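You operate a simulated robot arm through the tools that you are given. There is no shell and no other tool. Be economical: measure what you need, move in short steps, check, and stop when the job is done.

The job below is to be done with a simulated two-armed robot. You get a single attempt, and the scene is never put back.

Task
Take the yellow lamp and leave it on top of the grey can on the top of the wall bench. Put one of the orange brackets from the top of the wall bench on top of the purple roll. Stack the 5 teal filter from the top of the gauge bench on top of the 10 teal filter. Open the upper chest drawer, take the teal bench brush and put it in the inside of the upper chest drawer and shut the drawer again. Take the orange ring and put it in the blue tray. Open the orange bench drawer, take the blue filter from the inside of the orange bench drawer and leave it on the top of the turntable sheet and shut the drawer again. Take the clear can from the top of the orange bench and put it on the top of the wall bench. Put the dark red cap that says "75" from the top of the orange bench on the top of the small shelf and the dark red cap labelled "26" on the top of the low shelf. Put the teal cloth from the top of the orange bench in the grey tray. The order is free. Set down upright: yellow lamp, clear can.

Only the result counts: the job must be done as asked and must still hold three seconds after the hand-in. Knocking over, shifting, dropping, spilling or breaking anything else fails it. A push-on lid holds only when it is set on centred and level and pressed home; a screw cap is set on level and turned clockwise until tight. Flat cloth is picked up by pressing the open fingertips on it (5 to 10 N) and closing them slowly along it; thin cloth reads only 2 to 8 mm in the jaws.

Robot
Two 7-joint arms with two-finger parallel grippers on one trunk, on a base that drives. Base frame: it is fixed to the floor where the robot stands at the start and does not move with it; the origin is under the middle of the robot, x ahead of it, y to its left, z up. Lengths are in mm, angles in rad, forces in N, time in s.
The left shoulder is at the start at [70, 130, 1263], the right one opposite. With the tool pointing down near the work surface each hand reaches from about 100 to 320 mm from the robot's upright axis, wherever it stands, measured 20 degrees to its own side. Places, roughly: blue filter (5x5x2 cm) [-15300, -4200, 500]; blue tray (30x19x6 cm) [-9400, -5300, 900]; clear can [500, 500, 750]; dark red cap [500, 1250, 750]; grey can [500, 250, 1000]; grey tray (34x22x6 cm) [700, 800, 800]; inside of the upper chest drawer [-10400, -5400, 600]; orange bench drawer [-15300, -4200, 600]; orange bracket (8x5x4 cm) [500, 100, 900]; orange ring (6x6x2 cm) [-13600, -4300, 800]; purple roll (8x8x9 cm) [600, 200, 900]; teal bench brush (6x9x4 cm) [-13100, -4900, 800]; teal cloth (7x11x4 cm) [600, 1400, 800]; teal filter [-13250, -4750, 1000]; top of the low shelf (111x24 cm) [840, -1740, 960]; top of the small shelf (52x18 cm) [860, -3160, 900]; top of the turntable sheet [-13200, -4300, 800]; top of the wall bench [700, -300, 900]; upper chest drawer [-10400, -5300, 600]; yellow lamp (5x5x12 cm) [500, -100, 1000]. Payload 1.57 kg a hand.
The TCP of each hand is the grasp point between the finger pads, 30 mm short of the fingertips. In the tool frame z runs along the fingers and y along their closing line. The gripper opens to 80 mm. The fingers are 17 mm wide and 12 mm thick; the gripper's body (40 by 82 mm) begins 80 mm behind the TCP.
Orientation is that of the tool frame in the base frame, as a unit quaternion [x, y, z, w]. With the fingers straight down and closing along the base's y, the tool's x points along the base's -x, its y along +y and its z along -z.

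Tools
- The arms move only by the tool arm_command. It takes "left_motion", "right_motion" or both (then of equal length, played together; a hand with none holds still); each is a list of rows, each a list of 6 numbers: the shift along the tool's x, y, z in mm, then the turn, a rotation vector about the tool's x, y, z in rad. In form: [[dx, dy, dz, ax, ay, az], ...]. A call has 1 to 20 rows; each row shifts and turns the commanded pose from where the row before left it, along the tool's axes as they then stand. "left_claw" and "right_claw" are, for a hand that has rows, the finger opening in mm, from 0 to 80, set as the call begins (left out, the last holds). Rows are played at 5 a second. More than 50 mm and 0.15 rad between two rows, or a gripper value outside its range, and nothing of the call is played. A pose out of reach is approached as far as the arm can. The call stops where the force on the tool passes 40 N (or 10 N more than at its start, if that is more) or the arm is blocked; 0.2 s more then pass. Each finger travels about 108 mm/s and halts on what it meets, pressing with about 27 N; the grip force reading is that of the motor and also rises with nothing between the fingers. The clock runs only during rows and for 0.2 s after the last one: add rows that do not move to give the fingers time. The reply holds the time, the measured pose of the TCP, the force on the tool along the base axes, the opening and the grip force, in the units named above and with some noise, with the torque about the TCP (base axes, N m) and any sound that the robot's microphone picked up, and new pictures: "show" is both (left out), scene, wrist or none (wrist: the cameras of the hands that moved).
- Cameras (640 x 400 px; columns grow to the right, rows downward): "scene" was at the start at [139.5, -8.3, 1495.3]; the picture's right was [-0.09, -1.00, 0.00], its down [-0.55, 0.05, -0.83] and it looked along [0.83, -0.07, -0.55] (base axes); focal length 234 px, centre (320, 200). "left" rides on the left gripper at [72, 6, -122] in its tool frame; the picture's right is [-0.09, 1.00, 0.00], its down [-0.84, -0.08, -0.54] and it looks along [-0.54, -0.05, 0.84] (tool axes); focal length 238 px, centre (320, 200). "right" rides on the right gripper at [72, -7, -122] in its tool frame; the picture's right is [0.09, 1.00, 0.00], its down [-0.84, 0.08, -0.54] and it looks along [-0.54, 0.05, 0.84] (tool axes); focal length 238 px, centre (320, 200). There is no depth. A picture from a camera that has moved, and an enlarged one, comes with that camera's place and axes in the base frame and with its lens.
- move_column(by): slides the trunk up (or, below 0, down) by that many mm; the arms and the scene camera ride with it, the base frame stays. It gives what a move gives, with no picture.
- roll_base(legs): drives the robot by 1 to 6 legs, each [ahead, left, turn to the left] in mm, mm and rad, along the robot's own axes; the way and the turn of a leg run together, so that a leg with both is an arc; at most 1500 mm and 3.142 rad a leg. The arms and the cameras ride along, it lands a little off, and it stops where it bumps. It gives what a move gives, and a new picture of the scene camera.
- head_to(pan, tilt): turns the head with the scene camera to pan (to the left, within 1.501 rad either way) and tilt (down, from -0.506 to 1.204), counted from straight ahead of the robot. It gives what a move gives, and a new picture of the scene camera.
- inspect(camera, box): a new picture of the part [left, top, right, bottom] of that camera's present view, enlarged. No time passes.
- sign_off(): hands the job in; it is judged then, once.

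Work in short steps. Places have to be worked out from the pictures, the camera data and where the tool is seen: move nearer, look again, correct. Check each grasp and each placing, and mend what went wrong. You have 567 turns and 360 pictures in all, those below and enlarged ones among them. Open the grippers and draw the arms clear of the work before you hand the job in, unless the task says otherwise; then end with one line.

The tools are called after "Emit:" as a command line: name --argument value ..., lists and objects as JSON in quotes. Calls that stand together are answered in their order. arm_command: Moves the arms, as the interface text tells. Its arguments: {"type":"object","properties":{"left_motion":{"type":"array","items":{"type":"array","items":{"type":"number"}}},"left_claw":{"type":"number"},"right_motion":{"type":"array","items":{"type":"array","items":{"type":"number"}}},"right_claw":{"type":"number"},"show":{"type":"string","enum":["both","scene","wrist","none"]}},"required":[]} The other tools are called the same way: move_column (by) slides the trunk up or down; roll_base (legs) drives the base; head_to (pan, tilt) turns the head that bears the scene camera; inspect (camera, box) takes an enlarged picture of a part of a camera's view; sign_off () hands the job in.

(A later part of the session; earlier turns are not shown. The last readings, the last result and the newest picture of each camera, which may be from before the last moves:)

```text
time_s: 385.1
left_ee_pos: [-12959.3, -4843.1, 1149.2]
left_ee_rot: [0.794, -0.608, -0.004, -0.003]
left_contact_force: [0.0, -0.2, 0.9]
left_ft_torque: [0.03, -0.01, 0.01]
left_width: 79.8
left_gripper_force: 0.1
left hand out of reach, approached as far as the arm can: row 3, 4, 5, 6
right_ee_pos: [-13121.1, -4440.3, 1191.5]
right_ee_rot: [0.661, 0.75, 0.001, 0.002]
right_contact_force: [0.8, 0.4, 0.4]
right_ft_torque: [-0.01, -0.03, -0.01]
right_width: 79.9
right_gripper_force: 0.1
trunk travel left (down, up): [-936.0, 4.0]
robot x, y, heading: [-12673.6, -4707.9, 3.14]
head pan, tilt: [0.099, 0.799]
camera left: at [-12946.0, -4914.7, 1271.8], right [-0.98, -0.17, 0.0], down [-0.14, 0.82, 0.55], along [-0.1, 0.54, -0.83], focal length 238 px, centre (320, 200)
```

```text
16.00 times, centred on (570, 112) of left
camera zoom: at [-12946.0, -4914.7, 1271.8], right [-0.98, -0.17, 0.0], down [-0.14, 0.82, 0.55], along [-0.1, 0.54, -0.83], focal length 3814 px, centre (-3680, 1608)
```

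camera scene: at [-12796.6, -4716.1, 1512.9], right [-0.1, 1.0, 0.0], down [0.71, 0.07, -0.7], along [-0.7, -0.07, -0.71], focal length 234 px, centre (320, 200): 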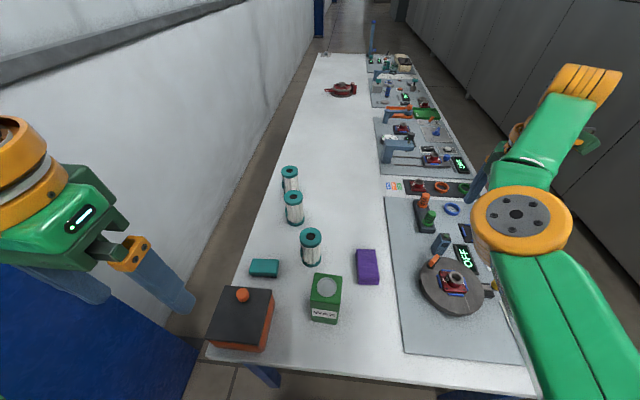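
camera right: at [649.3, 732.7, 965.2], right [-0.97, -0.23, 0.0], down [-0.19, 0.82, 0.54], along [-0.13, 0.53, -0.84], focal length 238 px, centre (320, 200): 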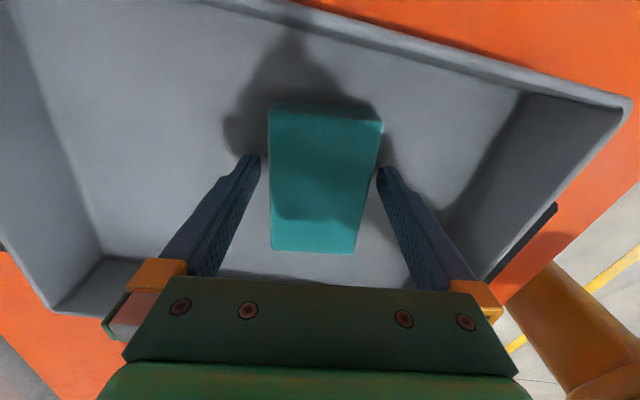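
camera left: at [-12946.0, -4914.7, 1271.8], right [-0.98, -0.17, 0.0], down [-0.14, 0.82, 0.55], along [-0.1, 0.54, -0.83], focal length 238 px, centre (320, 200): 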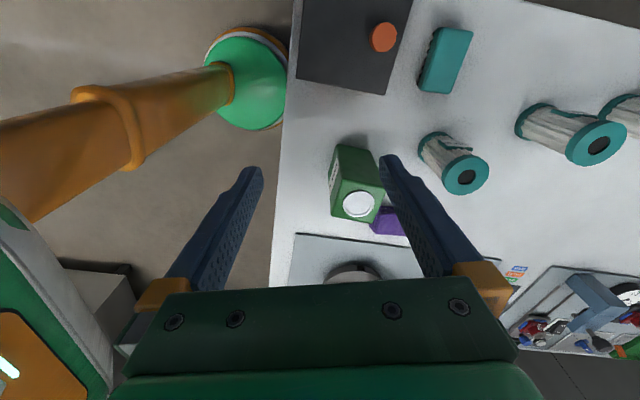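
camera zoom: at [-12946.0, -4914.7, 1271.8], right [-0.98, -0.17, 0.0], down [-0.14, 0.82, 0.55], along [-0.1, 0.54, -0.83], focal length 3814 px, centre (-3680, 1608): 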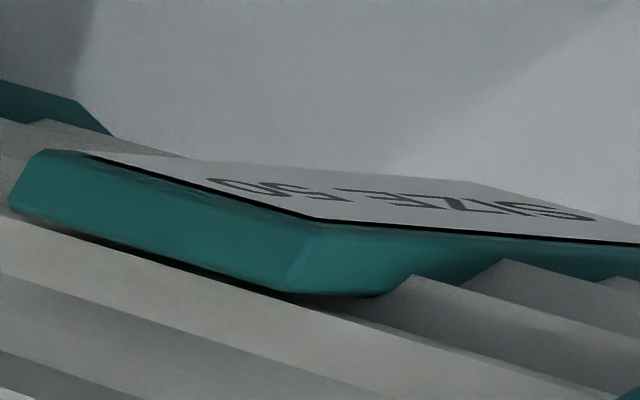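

Filter 1 is "SIZE 10"; filter 2 isn't "5" ("50/20"), so the "5" must be the third, out of reach from here. First I'll look for the orange bench drawer: I back off and drive down the corridor on the right side.

Emit:
arm_command --left_motion '[[0, -40, 0, 0, 0, -0.145], [0, -40, 0, 0, 0, -0.145], [0, -40, 0, 0, 0, -0.145], [0, 0, 0, 0, 0, -0.145], [0, 0, 0, 0, 0, -0.145], [0, 0, 0, 0, 0, -0.145], [0, 0, 0, 0, 0, -0.145], [0, 0, 0, 0, 0, -0.145], [0, 0, 0, 0, 0, -0.14], [0, 0, 0, 0, 0, 0]]' --show "none"

Emit:
head_to --pan 0.5 --tilt 0.5

Emit:
roll_base --legs '[[-300, 0, 0], [0, -1000, 0], [1400, 0, 0]]'

```text
time_s: 386.3
left_ee_pos: [-12867.2, -4786.3, 1159.2]
left_ee_rot: [0.953, -0.302, -0.005, 0.0]
left_contact_force: [-21.0, 3.3, -4.1]
left_ft_torque: [-0.26, -2.62, -0.89]
left_width: 80.1
left_gripper_force: 0.1
left hand out of reach, approached as far as the arm can: row 2, 3
right_ee_pos: [-13120.6, -4442.2, 1191.7]
right_ee_rot: [0.66, 0.751, 0.002, 0.001]
right_contact_force: [-0.4, -0.5, -0.7]
right_ft_torque: [0.0, 0.01, 0.05]
right_width: 79.9
right_gripper_force: 0.0
trunk travel left (down, up): [-936.0, 4.0]
robot x, y, heading: [-12674.8, -4708.4, 3.139]
head pan, tilt: [0.099, 0.799]
stopped in row 6 (left hand): the force on the tool passed its limit at 111 N (the readings are from after the stop); the commanded pose is now the measured one
```

```text
time_s: 387.2
left_ee_pos: [-12866.8, -4785.1, 1159.0]
left_ee_rot: [0.953, -0.303, -0.005, 0.002]
left_contact_force: [-37.1, 1.4, -4.8]
left_ft_torque: [0.09, -4.48, -1.89]
left_width: 80.4
left_gripper_force: 0.0
right_ee_pos: [-13121.4, -4440.8, 1191.2]
right_ee_rot: [0.66, 0.751, 0.001, 0.001]
right_contact_force: [0.4, -0.7, 0.3]
right_ft_torque: [0.0, 0.02, 0.01]
right_width: 80.0
right_gripper_force: 0.1
trunk travel left (down, up): [-936.0, 4.0]
robot x, y, heading: [-12676.2, -4707.2, 3.141]
head pan, tilt: [0.499, 0.499]
camera scene: at [-12803.9, -4752.5, 1538.1], right [-0.48, 0.88, 0.0], down [0.42, 0.23, -0.88], along [-0.77, -0.42, -0.48], focal length 234 px, centre (320, 200)
```

scene: 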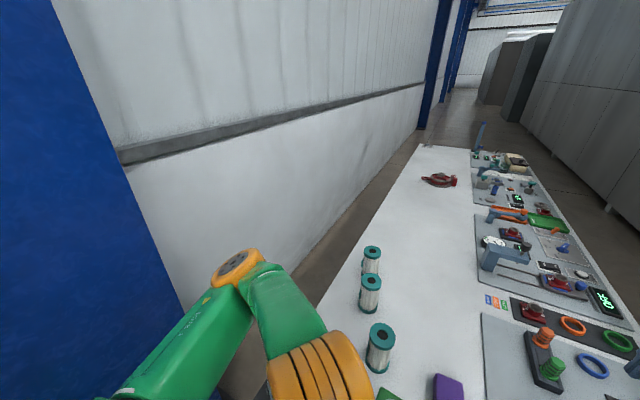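

```text
time_s: 400.5
left_ee_pos: [-13946.3, -3784.3, 1158.2]
left_ee_rot: [0.955, -0.297, -0.005, 0.002]
left_contact_force: [-45.9, -0.5, -5.5]
left_ft_torque: [0.35, -5.76, -2.51]
left_width: 80.2
left_gripper_force: 0.1
right_ee_pos: [-14203.8, -3443.5, 1192.1]
right_ee_rot: [0.656, 0.754, 0.001, 0.001]
right_contact_force: [-0.4, 0.1, 0.1]
right_ft_torque: [-0.01, -0.01, -0.03]
right_width: 80.1
right_gripper_force: 0.1
trunk travel left (down, up): [-936.0, 4.0]
robot x, y, heading: [-13757.9, -3705.0, -3.135]
head pan, tilt: [0.499, 0.499]
camera scene: at [-13884.1, -3751.2, 1538.3], right [-0.49, 0.87, 0.0], down [0.42, 0.23, -0.88], along [-0.77, -0.43, -0.48], focal length 234 px, centre (320, 200)
```

scene: 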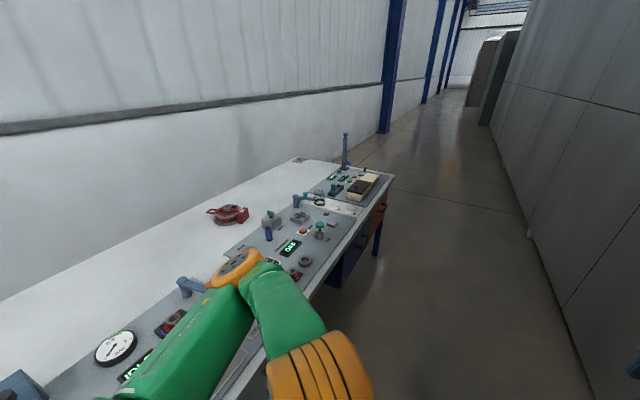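

The left hand is pressed against my own chest; I free it forward first. The orange drawer is visible under the far right corner of this table.

Emit:
arm_command --left_motion '[[-33, 22, 0, 0, 0, 0], [-33, 22, 0, 0, 0, 0], [0, 0, 0, 0, 0, -0.145], [0, 0, 0, 0, 0, -0.145], [0, 0, 0, 0, 0, -0.145], [0, 0, 0, 0, 0, -0.145], [0, 0, 0, 0, 0, 0]]' --show "none"

Emit:
roll_base --legs '[[1000, 60, -0.006]]'

Emit:
head_to --pan 0.9 --tilt 0.7

```text
time_s: 402.1
left_ee_pos: [-14028.1, -3784.1, 1159.4]
left_ee_rot: [1.0, -0.011, -0.004, 0.0]
left_contact_force: [-0.3, 0.3, -0.7]
left_ft_torque: [-0.02, 0.0, 0.0]
left_width: 80.1
left_gripper_force: 0.1
right_ee_pos: [-14204.6, -3441.9, 1191.8]
right_ee_rot: [0.657, 0.754, 0.001, 0.003]
right_contact_force: [1.0, 1.0, -0.6]
right_ft_torque: [-0.01, 0.0, -0.01]
right_width: 79.9
right_gripper_force: 0.0
trunk travel left (down, up): [-936.0, 4.0]
robot x, y, heading: [-13755.6, -3708.6, -3.134]
head pan, tilt: [0.499, 0.499]
```

```text
time_s: 407.3
left_ee_pos: [-15019.9, -3848.7, 1160.1]
left_ee_rot: [1.0, -0.015, -0.005, 0.0]
left_contact_force: [0.0, -0.2, 0.1]
left_ft_torque: [0.0, 0.01, -0.03]
left_width: 80.1
left_gripper_force: 0.1
right_ee_pos: [-15197.5, -3505.1, 1190.9]
right_ee_rot: [0.659, 0.752, 0.0, 0.002]
right_contact_force: [0.1, -0.3, -0.3]
right_ft_torque: [-0.03, -0.04, 0.04]
right_width: 80.0
right_gripper_force: 0.0
trunk travel left (down, up): [-936.0, 4.0]
robot x, y, heading: [-14749.7, -3772.8, -3.136]
head pan, tilt: [0.499, 0.499]
camera scene: at [-14878.6, -3816.3, 1538.3], right [-0.48, 0.88, 0.0], down [0.42, 0.23, -0.88], along [-0.77, -0.42, -0.48], focal length 234 px, centre (320, 200)
```

scene: 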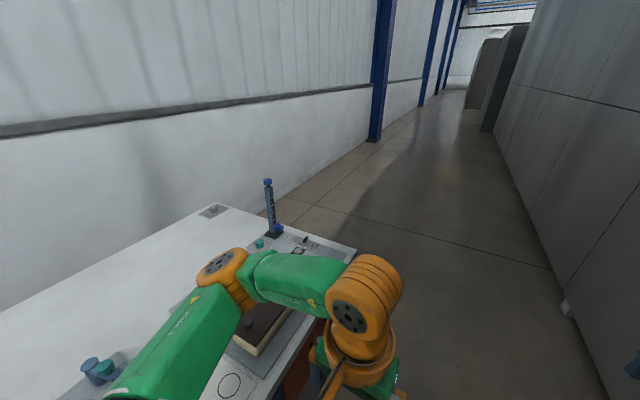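

```text
time_s: 408.2
left_ee_pos: [-15022.0, -3848.3, 1159.8]
left_ee_rot: [1.0, -0.015, -0.003, 0.0]
left_contact_force: [0.3, -0.6, 0.6]
left_ft_torque: [-0.01, 0.02, 0.01]
left_width: 79.7
left_gripper_force: 0.0
right_ee_pos: [-15200.2, -3506.8, 1190.8]
right_ee_rot: [0.658, 0.753, 0.001, 0.002]
right_contact_force: [-0.5, 0.7, 0.4]
right_ft_torque: [0.01, 0.0, 0.0]
right_width: 79.9
right_gripper_force: 0.0
trunk travel left (down, up): [-936.0, 4.0]
robot x, y, heading: [-14750.6, -3773.3, -3.138]
head pan, tilt: [0.901, 0.7]
camera scene: at [-14853.0, -3839.3, 1520.5], right [-0.79, 0.62, 0.0], down [0.4, 0.51, -0.77], along [-0.47, -0.6, -0.64], focal length 234 px, centre (320, 200)
```

scene: 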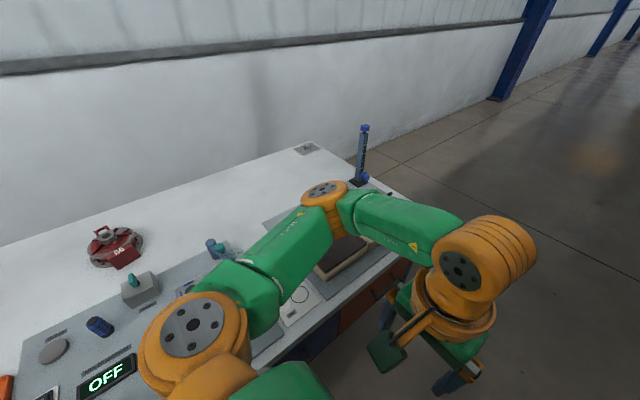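

I raise the left hand, move to stand before the drawer, and turn left to face the table.

Emit:
arm_command --left_motion '[[0, 0, -40, 0, 0, 0], [0, 0, -40, 0, 0, 0], [0, 0, -40, 0, 0, 0], [0, 0, 0, 0, 0, 0]]' --show "none"

Emit:
roll_base --legs '[[450, -230, 0], [0, 0, 1.567]]'

Emit:
head_to --pan 0.0 --tilt 0.85

```text
time_s: 409.2
left_ee_pos: [-15021.2, -3848.5, 1280.5]
left_ee_rot: [1.0, -0.015, -0.004, -0.001]
left_contact_force: [-0.7, 0.0, -0.1]
left_ft_torque: [0.02, -0.01, 0.0]
left_width: 80.0
left_gripper_force: 0.1
right_ee_pos: [-15197.9, -3505.9, 1191.8]
right_ee_rot: [0.658, 0.753, 0.0, 0.003]
right_contact_force: [-0.5, -0.8, 0.0]
right_ft_torque: [0.03, -0.02, -0.03]
right_width: 79.9
right_gripper_force: 0.1
trunk travel left (down, up): [-936.0, 4.0]
robot x, y, heading: [-14750.4, -3774.5, -3.143]
head pan, tilt: [0.901, 0.7]
```

```text
time_s: 415.9
left_ee_pos: [-15146.9, -3818.3, 1279.5]
left_ee_rot: [0.73, 0.683, -0.003, 0.003]
left_contact_force: [0.0, 1.0, 0.3]
left_ft_torque: [0.0, -0.01, 0.0]
left_width: 80.0
left_gripper_force: 0.1
right_ee_pos: [-15497.1, -3982.9, 1192.1]
right_ee_rot: [-0.047, 0.999, 0.002, 0.001]
right_contact_force: [0.7, -0.8, 0.0]
right_ft_torque: [-0.02, 0.0, -0.02]
right_width: 79.8
right_gripper_force: 0.0
trunk travel left (down, up): [-936.0, 4.0]
robot x, y, heading: [-15216.7, -3545.4, -1.61]
head pan, tilt: [0.901, 0.7]
camera scene: at [-15150.2, -3651.3, 1520.5], right [-0.65, -0.76, 0.0], down [-0.49, 0.42, -0.77], along [0.58, -0.5, -0.64], focal length 234 px, centre (320, 200)
```

scene: 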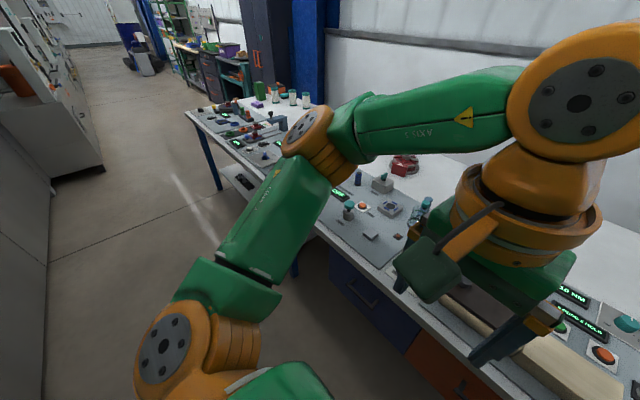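

```text
time_s: 417.1
left_ee_pos: [-15145.8, -3818.2, 1279.9]
left_ee_rot: [0.731, 0.682, -0.004, 0.003]
left_contact_force: [-0.2, 0.0, -0.5]
left_ft_torque: [-0.02, -0.01, 0.05]
left_width: 79.8
left_gripper_force: 0.0
right_ee_pos: [-15496.5, -3983.4, 1190.3]
right_ee_rot: [-0.048, 0.999, 0.001, 0.001]
right_contact_force: [-0.6, -0.5, -0.1]
right_ft_torque: [0.0, 0.01, -0.01]
right_width: 79.9
right_gripper_force: 0.0
trunk travel left (down, up): [-936.0, 4.0]
robot x, y, heading: [-15214.9, -3542.7, -1.607]
head pan, tilt: [0.0, 0.85]
camera scene: at [-15217.1, -3674.3, 1508.2], right [-1.0, 0.04, 0.0], down [0.03, 0.75, -0.66], along [-0.02, -0.66, -0.75], focal length 234 px, centre (320, 200)
```

scene: 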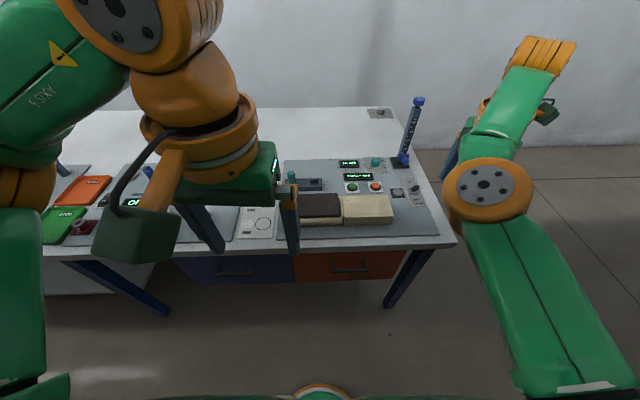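

Orange drawer found: handle ≈(−15342,−4070,660). I retract the right hand, shift right ~225 mm so the left hand faces the handle, and lower the trunk.

Emit:
arm_command --right_motion '[[24, 34, 0, 0, 0, 0], [24, 34, 0, 0, 0, 0], [24, 34, 0, 0, 0, 0], [24, 34, 0, 0, 0, 0], [24, 34, 0, 0, 0, 0], [24, 34, 0, 0, 0, 0], [24, 34, 0, 0, 0, 0], [0, 0, 0, 0, 0, 0]]' --show "none"

Emit:
roll_base --legs '[[-20, -222, 0.036]]'

Emit:
move_column --by -480

Emit:
head_to --pan 0.15 --tilt 0.45

```text
time_s: 418.9
left_ee_pos: [-15147.1, -3816.1, 1279.1]
left_ee_rot: [0.731, 0.682, -0.004, 0.004]
left_contact_force: [-0.4, -0.2, -0.3]
left_ft_torque: [-0.01, 0.0, -0.03]
left_width: 80.1
left_gripper_force: 0.0
right_ee_pos: [-15687.8, -3764.4, 1191.4]
right_ee_rot: [-0.047, 0.999, 0.002, 0.0]
right_contact_force: [-0.4, 0.7, -0.1]
right_ft_torque: [0.03, -0.01, 0.01]
right_width: 80.1
right_gripper_force: 0.1
right hand out of reach, approached as far as the arm can: row 3, 4
trunk travel left (down, up): [-936.0, 4.0]
robot x, y, heading: [-15213.6, -3546.8, -1.604]
head pan, tilt: [0.0, 0.85]
```

```text
time_s: 420.6
left_ee_pos: [-15356.7, -3792.7, 1278.3]
left_ee_rot: [0.72, 0.694, -0.005, 0.001]
left_contact_force: [-0.2, 0.0, 0.1]
left_ft_torque: [0.02, 0.04, 0.01]
left_width: 79.9
left_gripper_force: 0.1
right_ee_pos: [-15900.2, -3757.6, 1194.1]
right_ee_rot: [-0.063, 0.998, 0.001, -0.001]
right_contact_force: [1.2, -0.7, 0.2]
right_ft_torque: [0.05, 0.03, -0.02]
right_width: 79.9
right_gripper_force: 0.1
trunk travel left (down, up): [-936.0, 4.0]
robot x, y, heading: [-15436.6, -3523.5, -1.575]
head pan, tilt: [0.0, 0.85]
camera scene: at [-15431.1, -3650.6, 1508.1], right [-1.0, 0.0, 0.0], down [0.0, 0.75, -0.66], along [-0.01, -0.66, -0.75], focal length 234 px, centre (320, 200)
```

scene: 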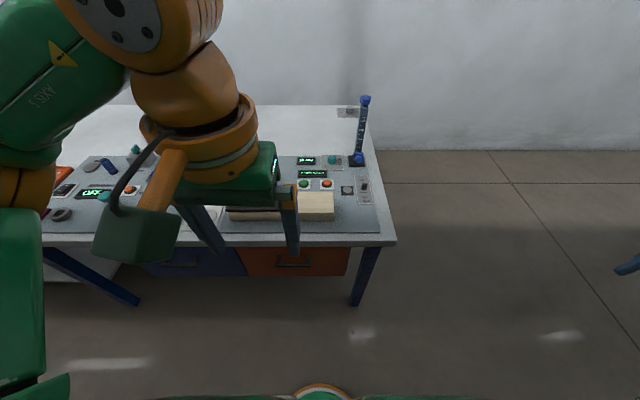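

```text
refused: -480 is not a number from -400 to 400
```

```text
time_s: 421.5
left_ee_pos: [-15361.1, -3791.3, 1280.6]
left_ee_rot: [0.72, 0.694, -0.003, 0.003]
left_contact_force: [-0.4, 0.5, -0.5]
left_ft_torque: [-0.03, 0.0, 0.02]
left_width: 80.0
left_gripper_force: 0.2
right_ee_pos: [-15904.2, -3755.1, 1192.8]
right_ee_rot: [-0.063, 0.998, 0.002, 0.0]
right_contact_force: [0.1, -0.2, 0.6]
right_ft_torque: [0.04, -0.03, -0.04]
right_width: 80.3
right_gripper_force: 0.1
trunk travel left (down, up): [-936.0, 4.0]
robot x, y, heading: [-15435.9, -3521.7, -1.579]
head pan, tilt: [0.15, 0.45]
camera scene: at [-15423.7, -3662.6, 1542.6], right [-0.99, -0.15, 0.0], down [-0.06, 0.43, -0.9], along [0.13, -0.89, -0.44], focal length 234 px, centre (320, 200)
```

scene: 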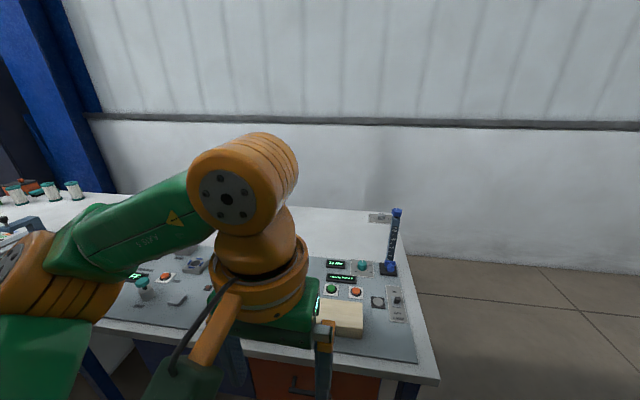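

Handle refined: (−15338,−4058,688). I lower the trunk 400 mm first.

Emit:
move_column --by -400

Emit:
move_column --by -60

Emit:
head_to --pan 0.15 --tilt 0.5

```text
time_s: 425.3
left_ee_pos: [-15361.1, -3791.5, 880.3]
left_ee_rot: [0.72, 0.694, -0.003, 0.003]
left_contact_force: [0.2, -0.5, -0.3]
left_ft_torque: [0.03, -0.01, -0.01]
left_width: 79.9
left_gripper_force: 0.0
right_ee_pos: [-15903.1, -3754.3, 792.5]
right_ee_rot: [-0.062, 0.998, 0.002, 0.001]
right_contact_force: [-0.9, 0.1, 0.6]
right_ft_torque: [-0.01, -0.02, 0.01]
right_width: 80.1
right_gripper_force: 0.1
trunk travel left (down, up): [-536.0, 404.0]
robot x, y, heading: [-15437.0, -3521.1, -1.576]
head pan, tilt: [0.15, 0.45]
```

```text
time_s: 426.3
left_ee_pos: [-15360.6, -3790.6, 820.4]
left_ee_rot: [0.719, 0.695, -0.003, 0.003]
left_contact_force: [-0.7, 0.2, -0.6]
left_ft_torque: [0.03, 0.03, 0.01]
left_width: 80.2
left_gripper_force: 0.2
right_ee_pos: [-15902.9, -3754.5, 732.3]
right_ee_rot: [-0.063, 0.998, 0.002, 0.001]
right_contact_force: [-0.9, 0.0, 0.1]
right_ft_torque: [-0.01, 0.05, 0.0]
right_width: 80.2
right_gripper_force: 0.1
trunk travel left (down, up): [-476.0, 464.0]
robot x, y, heading: [-15437.0, -3519.8, -1.573]
head pan, tilt: [0.15, 0.45]
```

```text
time_s: 426.9
left_ee_pos: [-15361.9, -3791.3, 819.1]
left_ee_rot: [0.72, 0.694, -0.004, 0.003]
left_contact_force: [0.3, 0.1, 0.4]
left_ft_torque: [0.03, 0.05, 0.0]
left_width: 80.0
left_gripper_force: 0.1
right_ee_pos: [-15903.3, -3756.1, 732.3]
right_ee_rot: [-0.063, 0.998, 0.001, 0.001]
right_contact_force: [0.8, -0.2, -0.3]
right_ft_torque: [-0.03, -0.02, 0.0]
right_width: 79.9
right_gripper_force: 0.1
trunk travel left (down, up): [-476.0, 464.0]
robot x, y, heading: [-15436.7, -3522.3, -1.574]
head pan, tilt: [0.15, 0.499]
camera scene: at [-15423.3, -3661.8, 1078.2], right [-0.99, -0.15, 0.0], down [-0.07, 0.47, -0.88], along [0.13, -0.87, -0.48], focal length 234 px, centre (320, 200)
```

scene: 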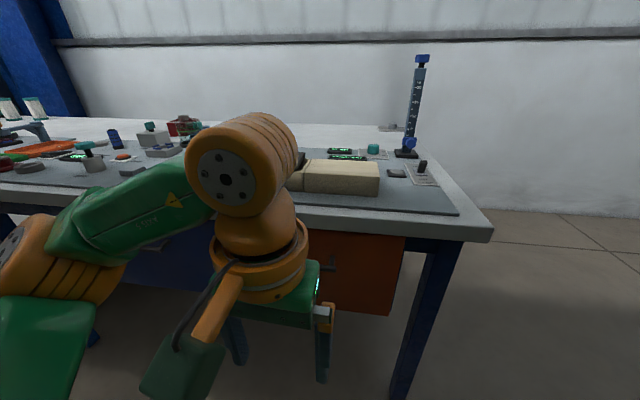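

Shoulder height is right now. I lower the left hand, then pitch it to horizontal pointing at the drawer.

Emit:
arm_command --left_motion '[[0, 0, 33, 0, 0, 0], [0, 0, 33, 0, 0, 0], [0, 0, 33, 0, 0, 0], [0, 0, 33, 0, 0, 0], [-28.5, 0, 0, 0, -0.143, 0], [-27.6, 0, 4, 0, -0.143, 0], [-25.7, 0, 7.6, 0, -0.143, 0], [-22.8, 0, 10.4, 0, -0.143, 0], [-19.2, 0, 12.4, 0, -0.143, 0], [-15.2, 0, 13.2, 0, -0.143, 0], [-11.1, 0, 12.9, 0, -0.143, 0], [-7.3, 0, 11.4, 0, -0.143, 0], [-4.1, 0, 9, 0, -0.143, 0], [-1.7, 0, 5.7, 0, -0.143, 0], [-0.3, 0, 2.3, 0, -0.143, 0], [0, 0, 0, 0, 0, 0]]' --show "both"

```text
time_s: 430.3
left_ee_pos: [-15402.4, -3981.6, 714.1]
left_ee_rot: [-0.505, -0.49, 0.511, -0.494]
left_contact_force: [-0.2, -0.2, 0.3]
left_ft_torque: [0.03, 0.03, -0.01]
left_width: 80.0
left_gripper_force: 0.1
left hand out of reach, approached as far as the arm can: row 14, 15
right_ee_pos: [-15903.9, -3756.7, 732.4]
right_ee_rot: [-0.062, 0.998, 0.002, 0.001]
right_contact_force: [0.9, 0.9, -0.1]
right_ft_torque: [0.0, 0.03, -0.04]
right_width: 80.0
right_gripper_force: 0.1
trunk travel left (down, up): [-476.0, 464.0]
robot x, y, heading: [-15435.7, -3519.7, -1.57]
head pan, tilt: [0.15, 0.499]
camera scene: at [-15422.9, -3661.8, 1078.2], right [-0.99, -0.15, 0.0], down [-0.07, 0.47, -0.88], along [0.13, -0.87, -0.48], focal length 234 px, centre (320, 200)
camera left: at [-15391.3, -3860.0, 640.7], right [1.0, -0.03, 0.09], down [-0.06, 0.55, 0.83], along [-0.08, -0.83, 0.55], focal length 238 px, centre (320, 200)
```

scene: 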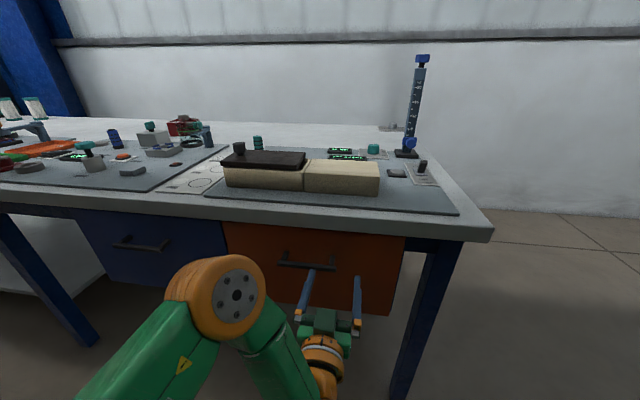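
left: 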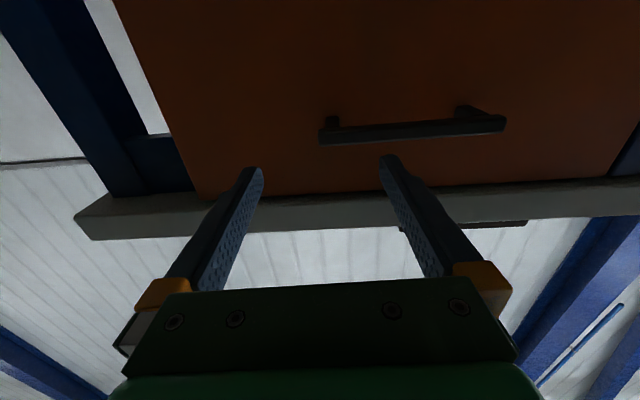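

The hand is horizontal in front of the drawer; the handle bar is at ≈(−15335,−4038,703). I shift over and roll the hand 90° so the fingers close vertically.

Emit:
arm_command --left_motion '[[4, 25, 0, 0, 0, 0], [4, 25, 0, 0, 0, 0], [3, 14, 0, 0, 0, 0], [0, 0, 0, 0, 0, 0.143], [0, 0, 0, 0, 0, 0.143], [0, 0, 0, 0, 0, 0.143], [0, 0, 0, 0, 0, 0.143], [0, 0, 0, 0, 0, 0.143], [0, 0, 0, 0, 0, 0.143], [0, 0, 0, 0, 0, 0.143], [0, 0, 0, 0, 0, 0.143], [0, 0, 0, 0, 0, 0.143], [0, 0, 0, 0, 0, 0.143], [0, 0, 0, 0, 0, 0.14], [0, 0, 0, 0, 0, 0]]' --left_claw 50 --show "both"

```text
time_s: 433.5
left_ee_pos: [-15384.4, -3965.7, 731.2]
left_ee_rot: [0.703, -0.013, -0.014, 0.711]
left_contact_force: [-0.1, -1.1, 0.2]
left_ft_torque: [0.0, 0.01, 0.03]
left_width: 50.0
left_gripper_force: 0.1
left hand out of reach, approached as far as the arm can: row 1, 2, 3
right_ee_pos: [-15904.2, -3756.4, 733.8]
right_ee_rot: [-0.064, 0.998, 0.001, 0.001]
right_contact_force: [0.1, -0.1, 0.5]
right_ft_torque: [-0.01, 0.01, -0.02]
right_width: 79.9
right_gripper_force: 0.0
trunk travel left (down, up): [-476.0, 464.0]
robot x, y, heading: [-15435.6, -3517.5, -1.57]
head pan, tilt: [0.15, 0.499]
camera scene: at [-15423.3, -3661.8, 1078.2], right [-0.99, -0.15, 0.0], down [-0.07, 0.47, -0.88], along [0.13, -0.87, -0.48], focal length 234 px, centre (320, 200)
camera left: at [-15307.5, -3845.6, 738.2], right [-0.09, 0.01, 1.0], down [-0.82, 0.57, -0.08], along [-0.57, -0.82, -0.04], focal length 238 px, centre (320, 200)
```

scene: 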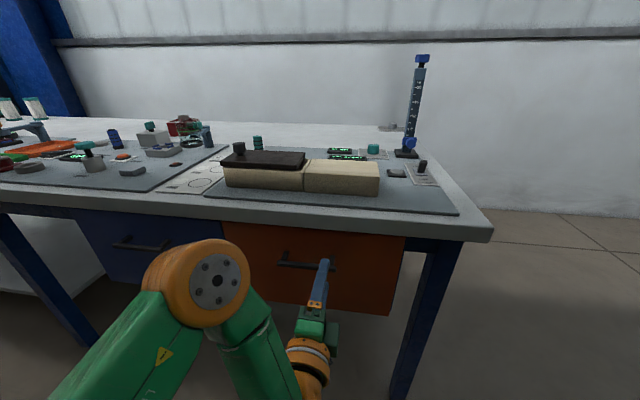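
left: 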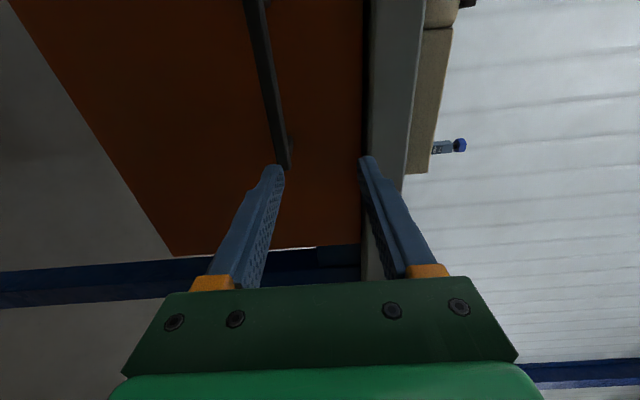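

The finger gap is ~28 mm above and 72 mm short of the bar. I adjust with the base (left 38) and trunk (−28), then approach.

Emit:
roll_base --legs '[[0, 40, 0]]'

Emit:
move_column --by -28

Emit:
roll_base --legs '[[45, 0, 0]]'

Emit:
inspect --camera "left" --box '[0, 0, 640, 400]'

```text
time_s: 434.4
left_ee_pos: [-15344.3, -3966.6, 732.9]
left_ee_rot: [0.703, -0.013, -0.014, 0.711]
left_contact_force: [-0.1, -0.8, 0.4]
left_ft_torque: [0.03, -0.02, -0.01]
left_width: 50.1
left_gripper_force: 0.1
right_ee_pos: [-15863.1, -3756.2, 732.5]
right_ee_rot: [-0.063, 0.998, 0.002, 0.0]
right_contact_force: [-0.5, -0.7, -0.3]
right_ft_torque: [0.0, -0.02, -0.01]
right_width: 80.2
right_gripper_force: 0.2
trunk travel left (down, up): [-476.0, 464.0]
robot x, y, heading: [-15398.6, -3524.3, -1.575]
head pan, tilt: [0.15, 0.499]
camera scene: at [-15383.0, -3661.9, 1078.2], right [-0.99, -0.15, 0.0], down [-0.07, 0.47, -0.88], along [0.13, -0.87, -0.48], focal length 234 px, centre (320, 200)
```

scene: 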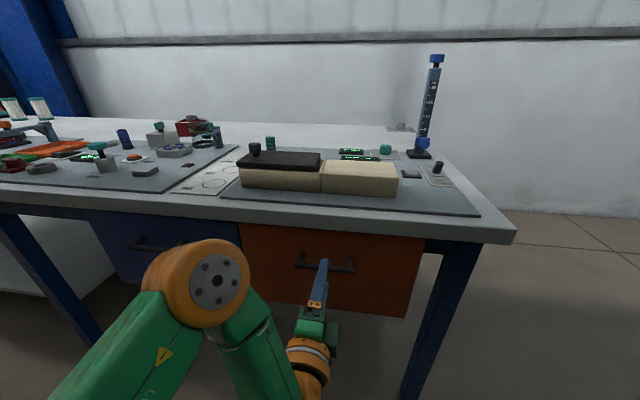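

```text
time_s: 435.1
left_ee_pos: [-15345.4, -3966.0, 704.1]
left_ee_rot: [0.703, -0.012, -0.013, 0.711]
left_contact_force: [0.7, -0.3, 0.8]
left_ft_torque: [-0.01, -0.01, 0.01]
left_width: 49.8
left_gripper_force: 0.0
right_ee_pos: [-15864.1, -3755.6, 704.7]
right_ee_rot: [-0.062, 0.998, 0.002, 0.001]
right_contact_force: [-0.1, 0.0, 0.1]
right_ft_torque: [0.0, 0.0, -0.02]
right_width: 79.9
right_gripper_force: 0.0
trunk travel left (down, up): [-448.0, 492.0]
robot x, y, heading: [-15394.6, -3519.2, -1.575]
head pan, tilt: [0.15, 0.499]
```

```text
time_s: 436.1
left_ee_pos: [-15343.9, -4011.9, 703.6]
left_ee_rot: [0.704, -0.012, -0.014, 0.71]
left_contact_force: [-0.3, 0.3, 0.1]
left_ft_torque: [-0.04, 0.0, -0.01]
left_width: 50.1
left_gripper_force: 0.1
right_ee_pos: [-15864.0, -3802.6, 704.7]
right_ee_rot: [-0.063, 0.998, 0.001, 0.001]
right_contact_force: [1.3, -0.6, 1.4]
right_ft_torque: [0.04, 0.0, 0.0]
right_width: 79.9
right_gripper_force: 0.1
trunk travel left (down, up): [-448.0, 492.0]
robot x, y, heading: [-15398.0, -3568.1, -1.574]
head pan, tilt: [0.15, 0.499]
camera scene: at [-15383.5, -3708.2, 1050.1], right [-0.99, -0.15, 0.0], down [-0.07, 0.47, -0.88], along [0.13, -0.87, -0.48], focal length 234 px, centre (320, 200)
```

scene: 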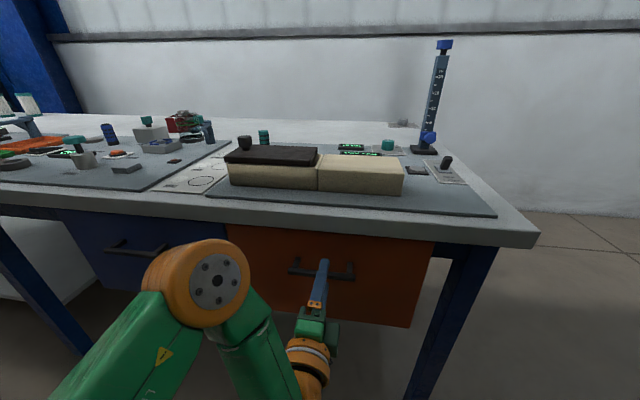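

```text
1.00 times, centred on (320, 200) of left (not enlarged: the box is as wide or as high as the picture)
camera zoom: at [-15267.6, -3891.8, 709.9], right [-0.09, 0.01, 1.0], down [-0.82, 0.57, -0.08], along [-0.57, -0.82, -0.04], focal length 238 px, centre (320, 200)
```

zoom: 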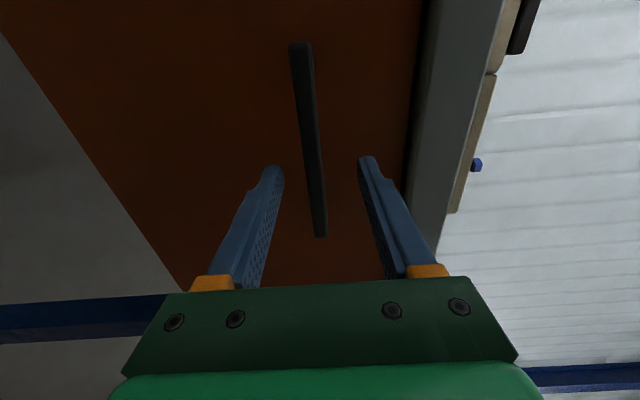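

The bar lies between the fingers. I approach 14 mm more and close.

Emit:
roll_base --legs '[[14, 0, 0]]'

Emit:
arm_command --left_motion '[[0, 0, 0, 0, 0, 0], [0, 0, 0, 0, 0, 0], [0, 0, 0, 0, 0, 0]]' --left_claw 0 --show "wrist"

```text
time_s: 436.8
left_ee_pos: [-15343.1, -4025.5, 703.8]
left_ee_rot: [0.703, -0.012, -0.013, 0.711]
left_contact_force: [0.2, -0.1, -0.1]
left_ft_torque: [-0.02, 0.02, 0.02]
left_width: 50.0
left_gripper_force: 0.0
right_ee_pos: [-15863.4, -3815.9, 704.0]
right_ee_rot: [-0.063, 0.998, 0.002, 0.001]
right_contact_force: [0.6, 0.7, -0.2]
right_ft_torque: [0.02, 0.03, -0.01]
right_width: 80.0
right_gripper_force: 0.1
trunk travel left (down, up): [-448.0, 492.0]
robot x, y, heading: [-15397.4, -3576.9, -1.57]
head pan, tilt: [0.15, 0.499]
camera scene: at [-15383.6, -3721.7, 1050.2], right [-0.99, -0.15, 0.0], down [-0.07, 0.47, -0.88], along [0.13, -0.87, -0.48], focal length 234 px, centre (320, 200)
```

scene: 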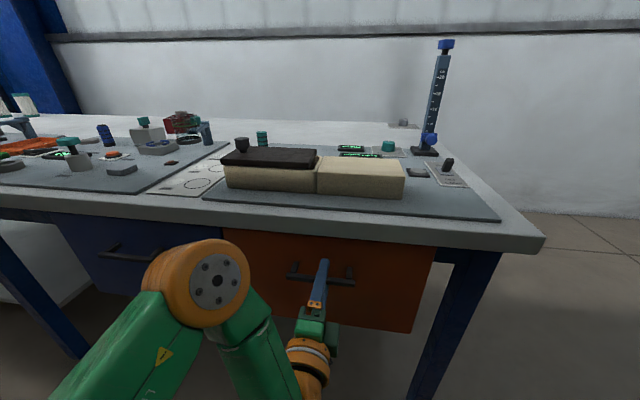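

```text
time_s: 437.6
left_ee_pos: [-15345.2, -4026.4, 701.0]
left_ee_rot: [0.707, -0.014, -0.014, 0.707]
left_contact_force: [-1.4, 17.1, -33.8]
left_ft_torque: [0.47, -0.09, 0.16]
left_width: 11.8
left_gripper_force: 29.5
right_ee_pos: [-15863.7, -3817.0, 704.0]
right_ee_rot: [-0.062, 0.998, 0.003, 0.001]
right_contact_force: [0.5, -0.1, 0.0]
right_ft_torque: [-0.03, -0.02, 0.01]
right_width: 80.1
right_gripper_force: 0.1
trunk travel left (down, up): [-448.0, 492.0]
robot x, y, heading: [-15399.1, -3580.4, -1.571]
head pan, tilt: [0.15, 0.499]
camera left: at [-15267.6, -3906.5, 707.6], right [-0.09, 0.0, 1.0], down [-0.82, 0.57, -0.08], along [-0.57, -0.82, -0.05], focal length 238 px, centre (320, 200)
```

left: 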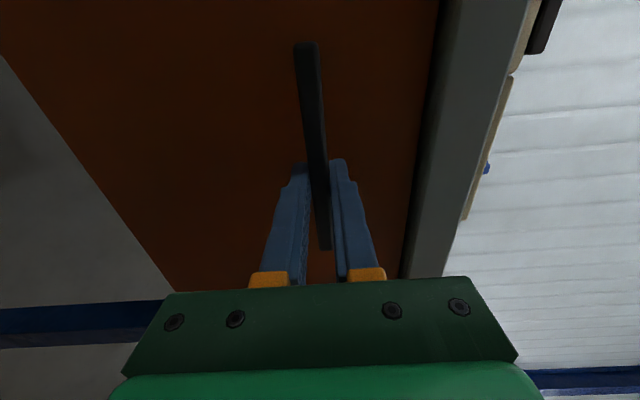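

The bar is gripped. I relieve the vertical load slightly and pull the drawer by driving back.

Emit:
move_column --by -2

Emit:
roll_base --legs '[[-120, 0, 0]]'

```text
time_s: 438.1
left_ee_pos: [-15344.8, -4026.2, 700.3]
left_ee_rot: [0.705, -0.013, -0.014, 0.709]
left_contact_force: [0.8, 16.7, -30.1]
left_ft_torque: [0.73, -0.54, -0.33]
left_width: 11.6
left_gripper_force: 28.8
right_ee_pos: [-15863.9, -3818.1, 702.4]
right_ee_rot: [-0.063, 0.998, 0.003, 0.0]
right_contact_force: [0.2, -0.9, -0.3]
right_ft_torque: [-0.03, 0.0, 0.0]
right_width: 80.0
right_gripper_force: 0.0
trunk travel left (down, up): [-446.0, 494.0]
robot x, y, heading: [-15397.0, -3578.2, -1.578]
head pan, tilt: [0.15, 0.499]
```

```text
time_s: 439.4
left_ee_pos: [-15345.5, -3905.2, 700.4]
left_ee_rot: [0.706, -0.011, -0.012, 0.708]
left_contact_force: [-5.6, -1.3, -18.4]
left_ft_torque: [0.61, -0.5, -0.63]
left_width: 11.6
left_gripper_force: 28.9
right_ee_pos: [-15864.0, -3697.6, 700.7]
right_ee_rot: [-0.064, 0.998, 0.003, 0.001]
right_contact_force: [0.4, 0.4, 0.4]
right_ft_torque: [-0.03, 0.03, 0.0]
right_width: 79.8
right_gripper_force: 0.1
trunk travel left (down, up): [-446.0, 494.0]
robot x, y, heading: [-15399.1, -3458.6, -1.571]
head pan, tilt: [0.15, 0.499]
camera scene: at [-15384.4, -3602.9, 1047.6], right [-0.99, -0.15, 0.0], down [-0.07, 0.48, -0.88], along [0.13, -0.87, -0.48], focal length 234 px, centre (320, 200)
```

scene: 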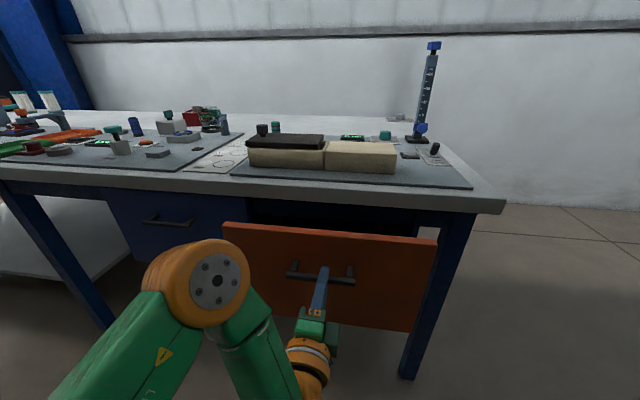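

The drawer opens. I pull another 120 mm.

Emit:
roll_base --legs '[[-120, 0, 0]]'

Emit:
head_to --pan 0.1 --tilt 0.8

```text
time_s: 440.6
left_ee_pos: [-15343.9, -3782.4, 699.4]
left_ee_rot: [0.705, -0.012, -0.014, 0.709]
left_contact_force: [-2.3, 0.4, -15.0]
left_ft_torque: [0.56, -0.48, -0.36]
left_width: 11.7
left_gripper_force: 29.1
right_ee_pos: [-15861.9, -3573.9, 701.8]
right_ee_rot: [-0.063, 0.998, 0.003, 0.001]
right_contact_force: [-0.2, -0.8, 0.7]
right_ft_torque: [0.02, -0.03, 0.02]
right_width: 80.0
right_gripper_force: 0.1
trunk travel left (down, up): [-446.0, 494.0]
robot x, y, heading: [-15394.4, -3334.0, -1.576]
head pan, tilt: [0.15, 0.499]
camera scene: at [-15383.7, -3480.3, 1047.7], right [-0.99, -0.15, 0.0], down [-0.07, 0.48, -0.88], along [0.13, -0.87, -0.48], focal length 234 px, centre (320, 200)
```

scene: 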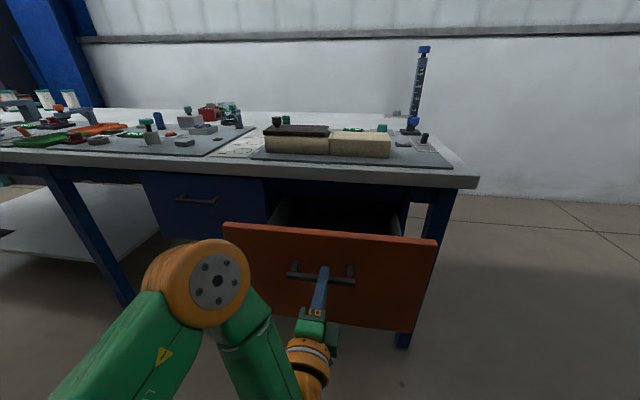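

```text
time_s: 441.4
left_ee_pos: [-15344.3, -3782.3, 700.6]
left_ee_rot: [0.705, -0.012, -0.015, 0.709]
left_contact_force: [-1.2, 0.6, -10.5]
left_ft_torque: [0.48, -0.5, -0.13]
left_width: 11.9
left_gripper_force: 29.0
right_ee_pos: [-15863.5, -3573.4, 702.3]
right_ee_rot: [-0.063, 0.998, 0.002, 0.0]
right_contact_force: [0.0, 0.2, 0.3]
right_ft_torque: [0.02, 0.0, -0.02]
right_width: 80.0
right_gripper_force: 0.0
trunk travel left (down, up): [-446.0, 494.0]
robot x, y, heading: [-15395.7, -3337.7, -1.575]
head pan, tilt: [0.099, 0.799]
camera scene: at [-15388.9, -3469.6, 1021.9], right [-1.0, -0.1, 0.0], down [-0.07, 0.71, -0.7], along [0.07, -0.69, -0.72], focal length 234 px, centre (320, 200)
```

scene: 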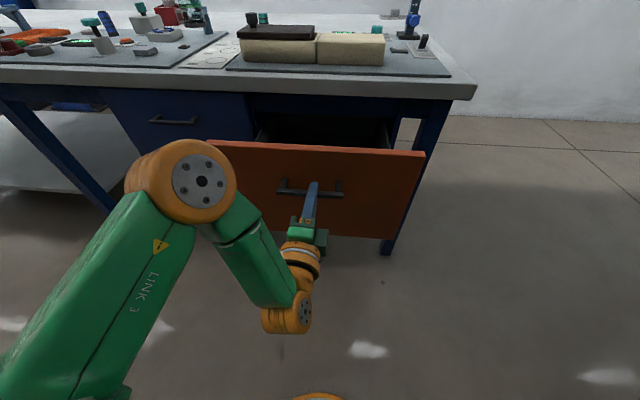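

Drawer open ~243 mm. I release the handle, back away, and raise the trunk to look inside.

Emit:
arm_command --left_motion '[[0, 0, 0, 0, 0, 0], [0, 0, 0, 0, 0, 0], [0, 0, 0, 0, 0, 0]]' --left_claw 60 --show "none"

Emit:
roll_base --legs '[[-70, 0, 0]]'

Emit:
move_column --by 400

Emit:
head_to --pan 0.1 --tilt 0.9

```text
time_s: 442.2
left_ee_pos: [-15343.9, -3780.8, 702.0]
left_ee_rot: [0.704, -0.012, -0.014, 0.71]
left_contact_force: [0.0, 0.1, 0.5]
left_ft_torque: [-0.02, -0.01, -0.02]
left_width: 60.0
left_gripper_force: 0.1
right_ee_pos: [-15863.5, -3570.9, 703.0]
right_ee_rot: [-0.063, 0.998, 0.002, 0.001]
right_contact_force: [0.1, -0.6, 0.0]
right_ft_torque: [-0.01, -0.04, 0.0]
right_width: 79.7
right_gripper_force: 0.0
trunk travel left (down, up): [-446.0, 494.0]
robot x, y, heading: [-15399.7, -3335.8, -1.573]
head pan, tilt: [0.099, 0.799]
```

```text
time_s: 443.2
left_ee_pos: [-15344.3, -3712.8, 702.0]
left_ee_rot: [0.704, -0.012, -0.013, 0.71]
left_contact_force: [0.3, 0.2, -0.6]
left_ft_torque: [-0.02, 0.01, 0.02]
left_width: 60.1
left_gripper_force: 0.1
right_ee_pos: [-15861.8, -3503.9, 703.5]
right_ee_rot: [-0.064, 0.998, 0.002, 0.001]
right_contact_force: [-0.2, 0.1, -0.5]
right_ft_torque: [0.0, 0.0, 0.02]
right_width: 79.9
right_gripper_force: 0.0
trunk travel left (down, up): [-446.0, 494.0]
robot x, y, heading: [-15393.2, -3270.7, -1.572]
head pan, tilt: [0.099, 0.799]
camera scene: at [-15388.3, -3399.3, 1022.3], right [-1.0, -0.1, 0.0], down [-0.07, 0.71, -0.7], along [0.07, -0.69, -0.72], focal length 234 px, centre (320, 200)
```

scene: 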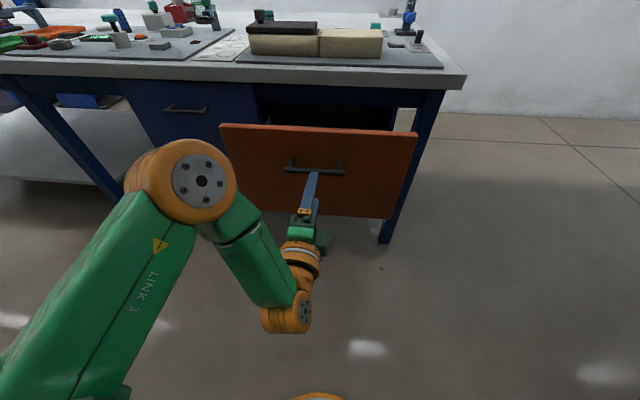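

```text
time_s: 447.1
left_ee_pos: [-15343.7, -3712.9, 1102.9]
left_ee_rot: [0.704, -0.013, -0.013, 0.71]
left_contact_force: [-0.5, 0.0, 0.5]
left_ft_torque: [-0.01, -0.01, -0.03]
left_width: 60.2
left_gripper_force: 0.0
right_ee_pos: [-15863.4, -3505.2, 1101.9]
right_ee_rot: [-0.064, 0.998, 0.001, 0.0]
right_contact_force: [0.6, -0.3, -0.1]
right_ft_torque: [-0.01, 0.01, 0.01]
right_width: 80.1
right_gripper_force: 0.0
trunk travel left (down, up): [-846.0, 94.0]
robot x, y, heading: [-15396.4, -3268.8, -1.575]
head pan, tilt: [0.099, 0.799]
```

```text
time_s: 447.7
left_ee_pos: [-15345.0, -3713.3, 1101.1]
left_ee_rot: [0.704, -0.012, -0.014, 0.71]
left_contact_force: [-0.6, -0.2, -0.5]
left_ft_torque: [-0.02, 0.04, 0.04]
left_width: 59.7
left_gripper_force: 0.1
right_ee_pos: [-15862.5, -3504.1, 1103.3]
right_ee_rot: [-0.064, 0.998, 0.002, 0.0]
right_contact_force: [0.8, 0.0, 0.3]
right_ft_torque: [0.0, -0.01, 0.0]
right_width: 79.9
right_gripper_force: 0.0
trunk travel left (down, up): [-846.0, 94.0]
robot x, y, heading: [-15395.8, -3270.0, -1.576]
head pan, tilt: [0.099, 0.901]
camera scene: at [-15388.8, -3394.7, 1414.3], right [-1.0, -0.1, 0.0], down [-0.08, 0.78, -0.62], along [0.06, -0.62, -0.78], focal length 234 px, centre (320, 200)
```

scene: 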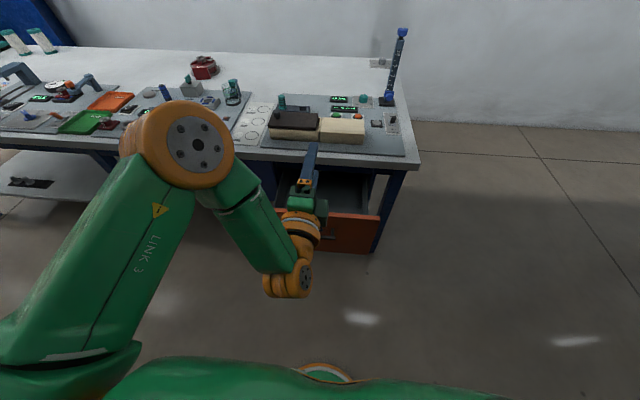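

I return the left hand to tool-down (un-roll, then pitch back).

Emit:
arm_command --left_motion '[[0, 0, 0, 0, 0, -0.143], [0, 0, 0, 0, 0, -0.143], [0, 0, 0, 0, 0, -0.143], [0, 0, 0, 0, 0, -0.143], [0, 0, 0, 0, 0, -0.143], [0, 0, 0, 0, 0, -0.143], [0, 0, 0, 0, 0, -0.143], [0, 0, 0, 0, 0, -0.143], [0, 0, 0, 0, 0, -0.143], [0, 0, 0, 0, 0, -0.143], [0, 0, 0, 0, 0, -0.14], [14, 0, -2, 0, 0.143, 0], [14, 0, -2, 0, 0.143, 0], [14, 0, -2, 0, 0.143, 0], [14, 0, -2, 0, 0.143, 0], [14, 0, -2, 0, 0.143, 0], [14, 0, -2, 0, 0.143, 0], [14, 0, -2, 0, 0.143, 0], [14, 0, -2, 0, 0.143, 0]]' --show "none"

Emit:
arm_command --left_motion '[[14, 0, -2, 0, 0.143, 0], [14, 0, -2, 0, 0.143, 0], [14, 0, -2, 0, 0.14, 0], [0, 0, 0, 0, 0, 0]]' --left_claw 80 --show "both"

```text
time_s: 451.7
left_ee_pos: [-15341.3, -3650.4, 1015.5]
left_ee_rot: [0.703, 0.678, -0.156, 0.149]
left_contact_force: [0.0, 0.0, 0.4]
left_ft_torque: [0.0, 0.01, 0.0]
left_width: 59.7
left_gripper_force: 0.0
right_ee_pos: [-15861.6, -3505.5, 1102.6]
right_ee_rot: [-0.063, 0.998, 0.002, 0.0]
right_contact_force: [0.7, -0.4, -1.0]
right_ft_torque: [0.02, -0.04, 0.0]
right_width: 80.0
right_gripper_force: 0.1
trunk travel left (down, up): [-846.0, 94.0]
robot x, y, heading: [-15396.0, -3270.3, -1.574]
head pan, tilt: [0.099, 0.901]
```

```text
time_s: 452.7
left_ee_pos: [-15340.6, -3607.9, 1009.8]
left_ee_rot: [0.721, 0.693, -0.003, 0.002]
left_contact_force: [0.0, 0.5, -0.1]
left_ft_torque: [-0.04, -0.02, 0.03]
left_width: 80.1
left_gripper_force: 0.1
right_ee_pos: [-15862.7, -3504.7, 1102.5]
right_ee_rot: [-0.064, 0.998, 0.002, 0.001]
right_contact_force: [-0.1, -0.5, 0.5]
right_ft_torque: [0.0, 0.01, 0.0]
right_width: 79.9
right_gripper_force: 0.0
trunk travel left (down, up): [-846.0, 94.0]
robot x, y, heading: [-15397.8, -3270.8, -1.574]
head pan, tilt: [0.099, 0.901]
camera scene: at [-15388.9, -3394.6, 1414.3], right [-1.0, -0.1, 0.0], down [-0.08, 0.78, -0.62], along [0.06, -0.62, -0.78], focal length 234 px, centre (320, 200)
camera left: at [-15330.8, -3534.9, 1132.3], right [0.99, -0.13, 0.0], down [-0.11, -0.83, 0.55], along [-0.07, -0.54, -0.84], focal length 238 px, centre (320, 200)
```

scene: 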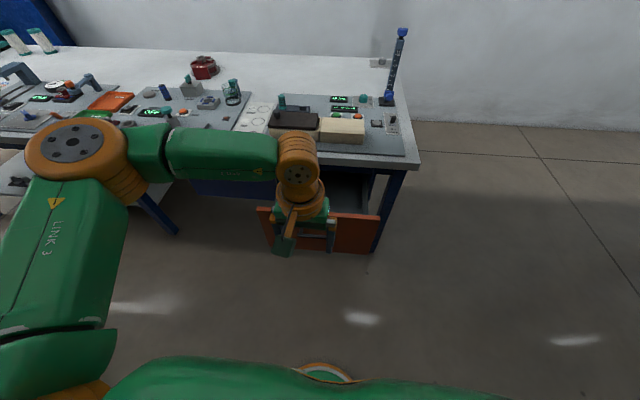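
left: 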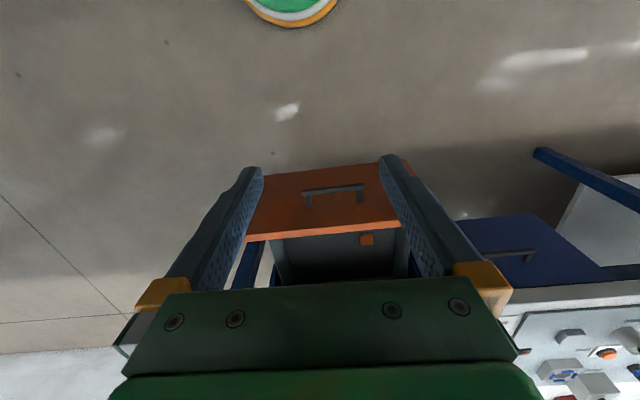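

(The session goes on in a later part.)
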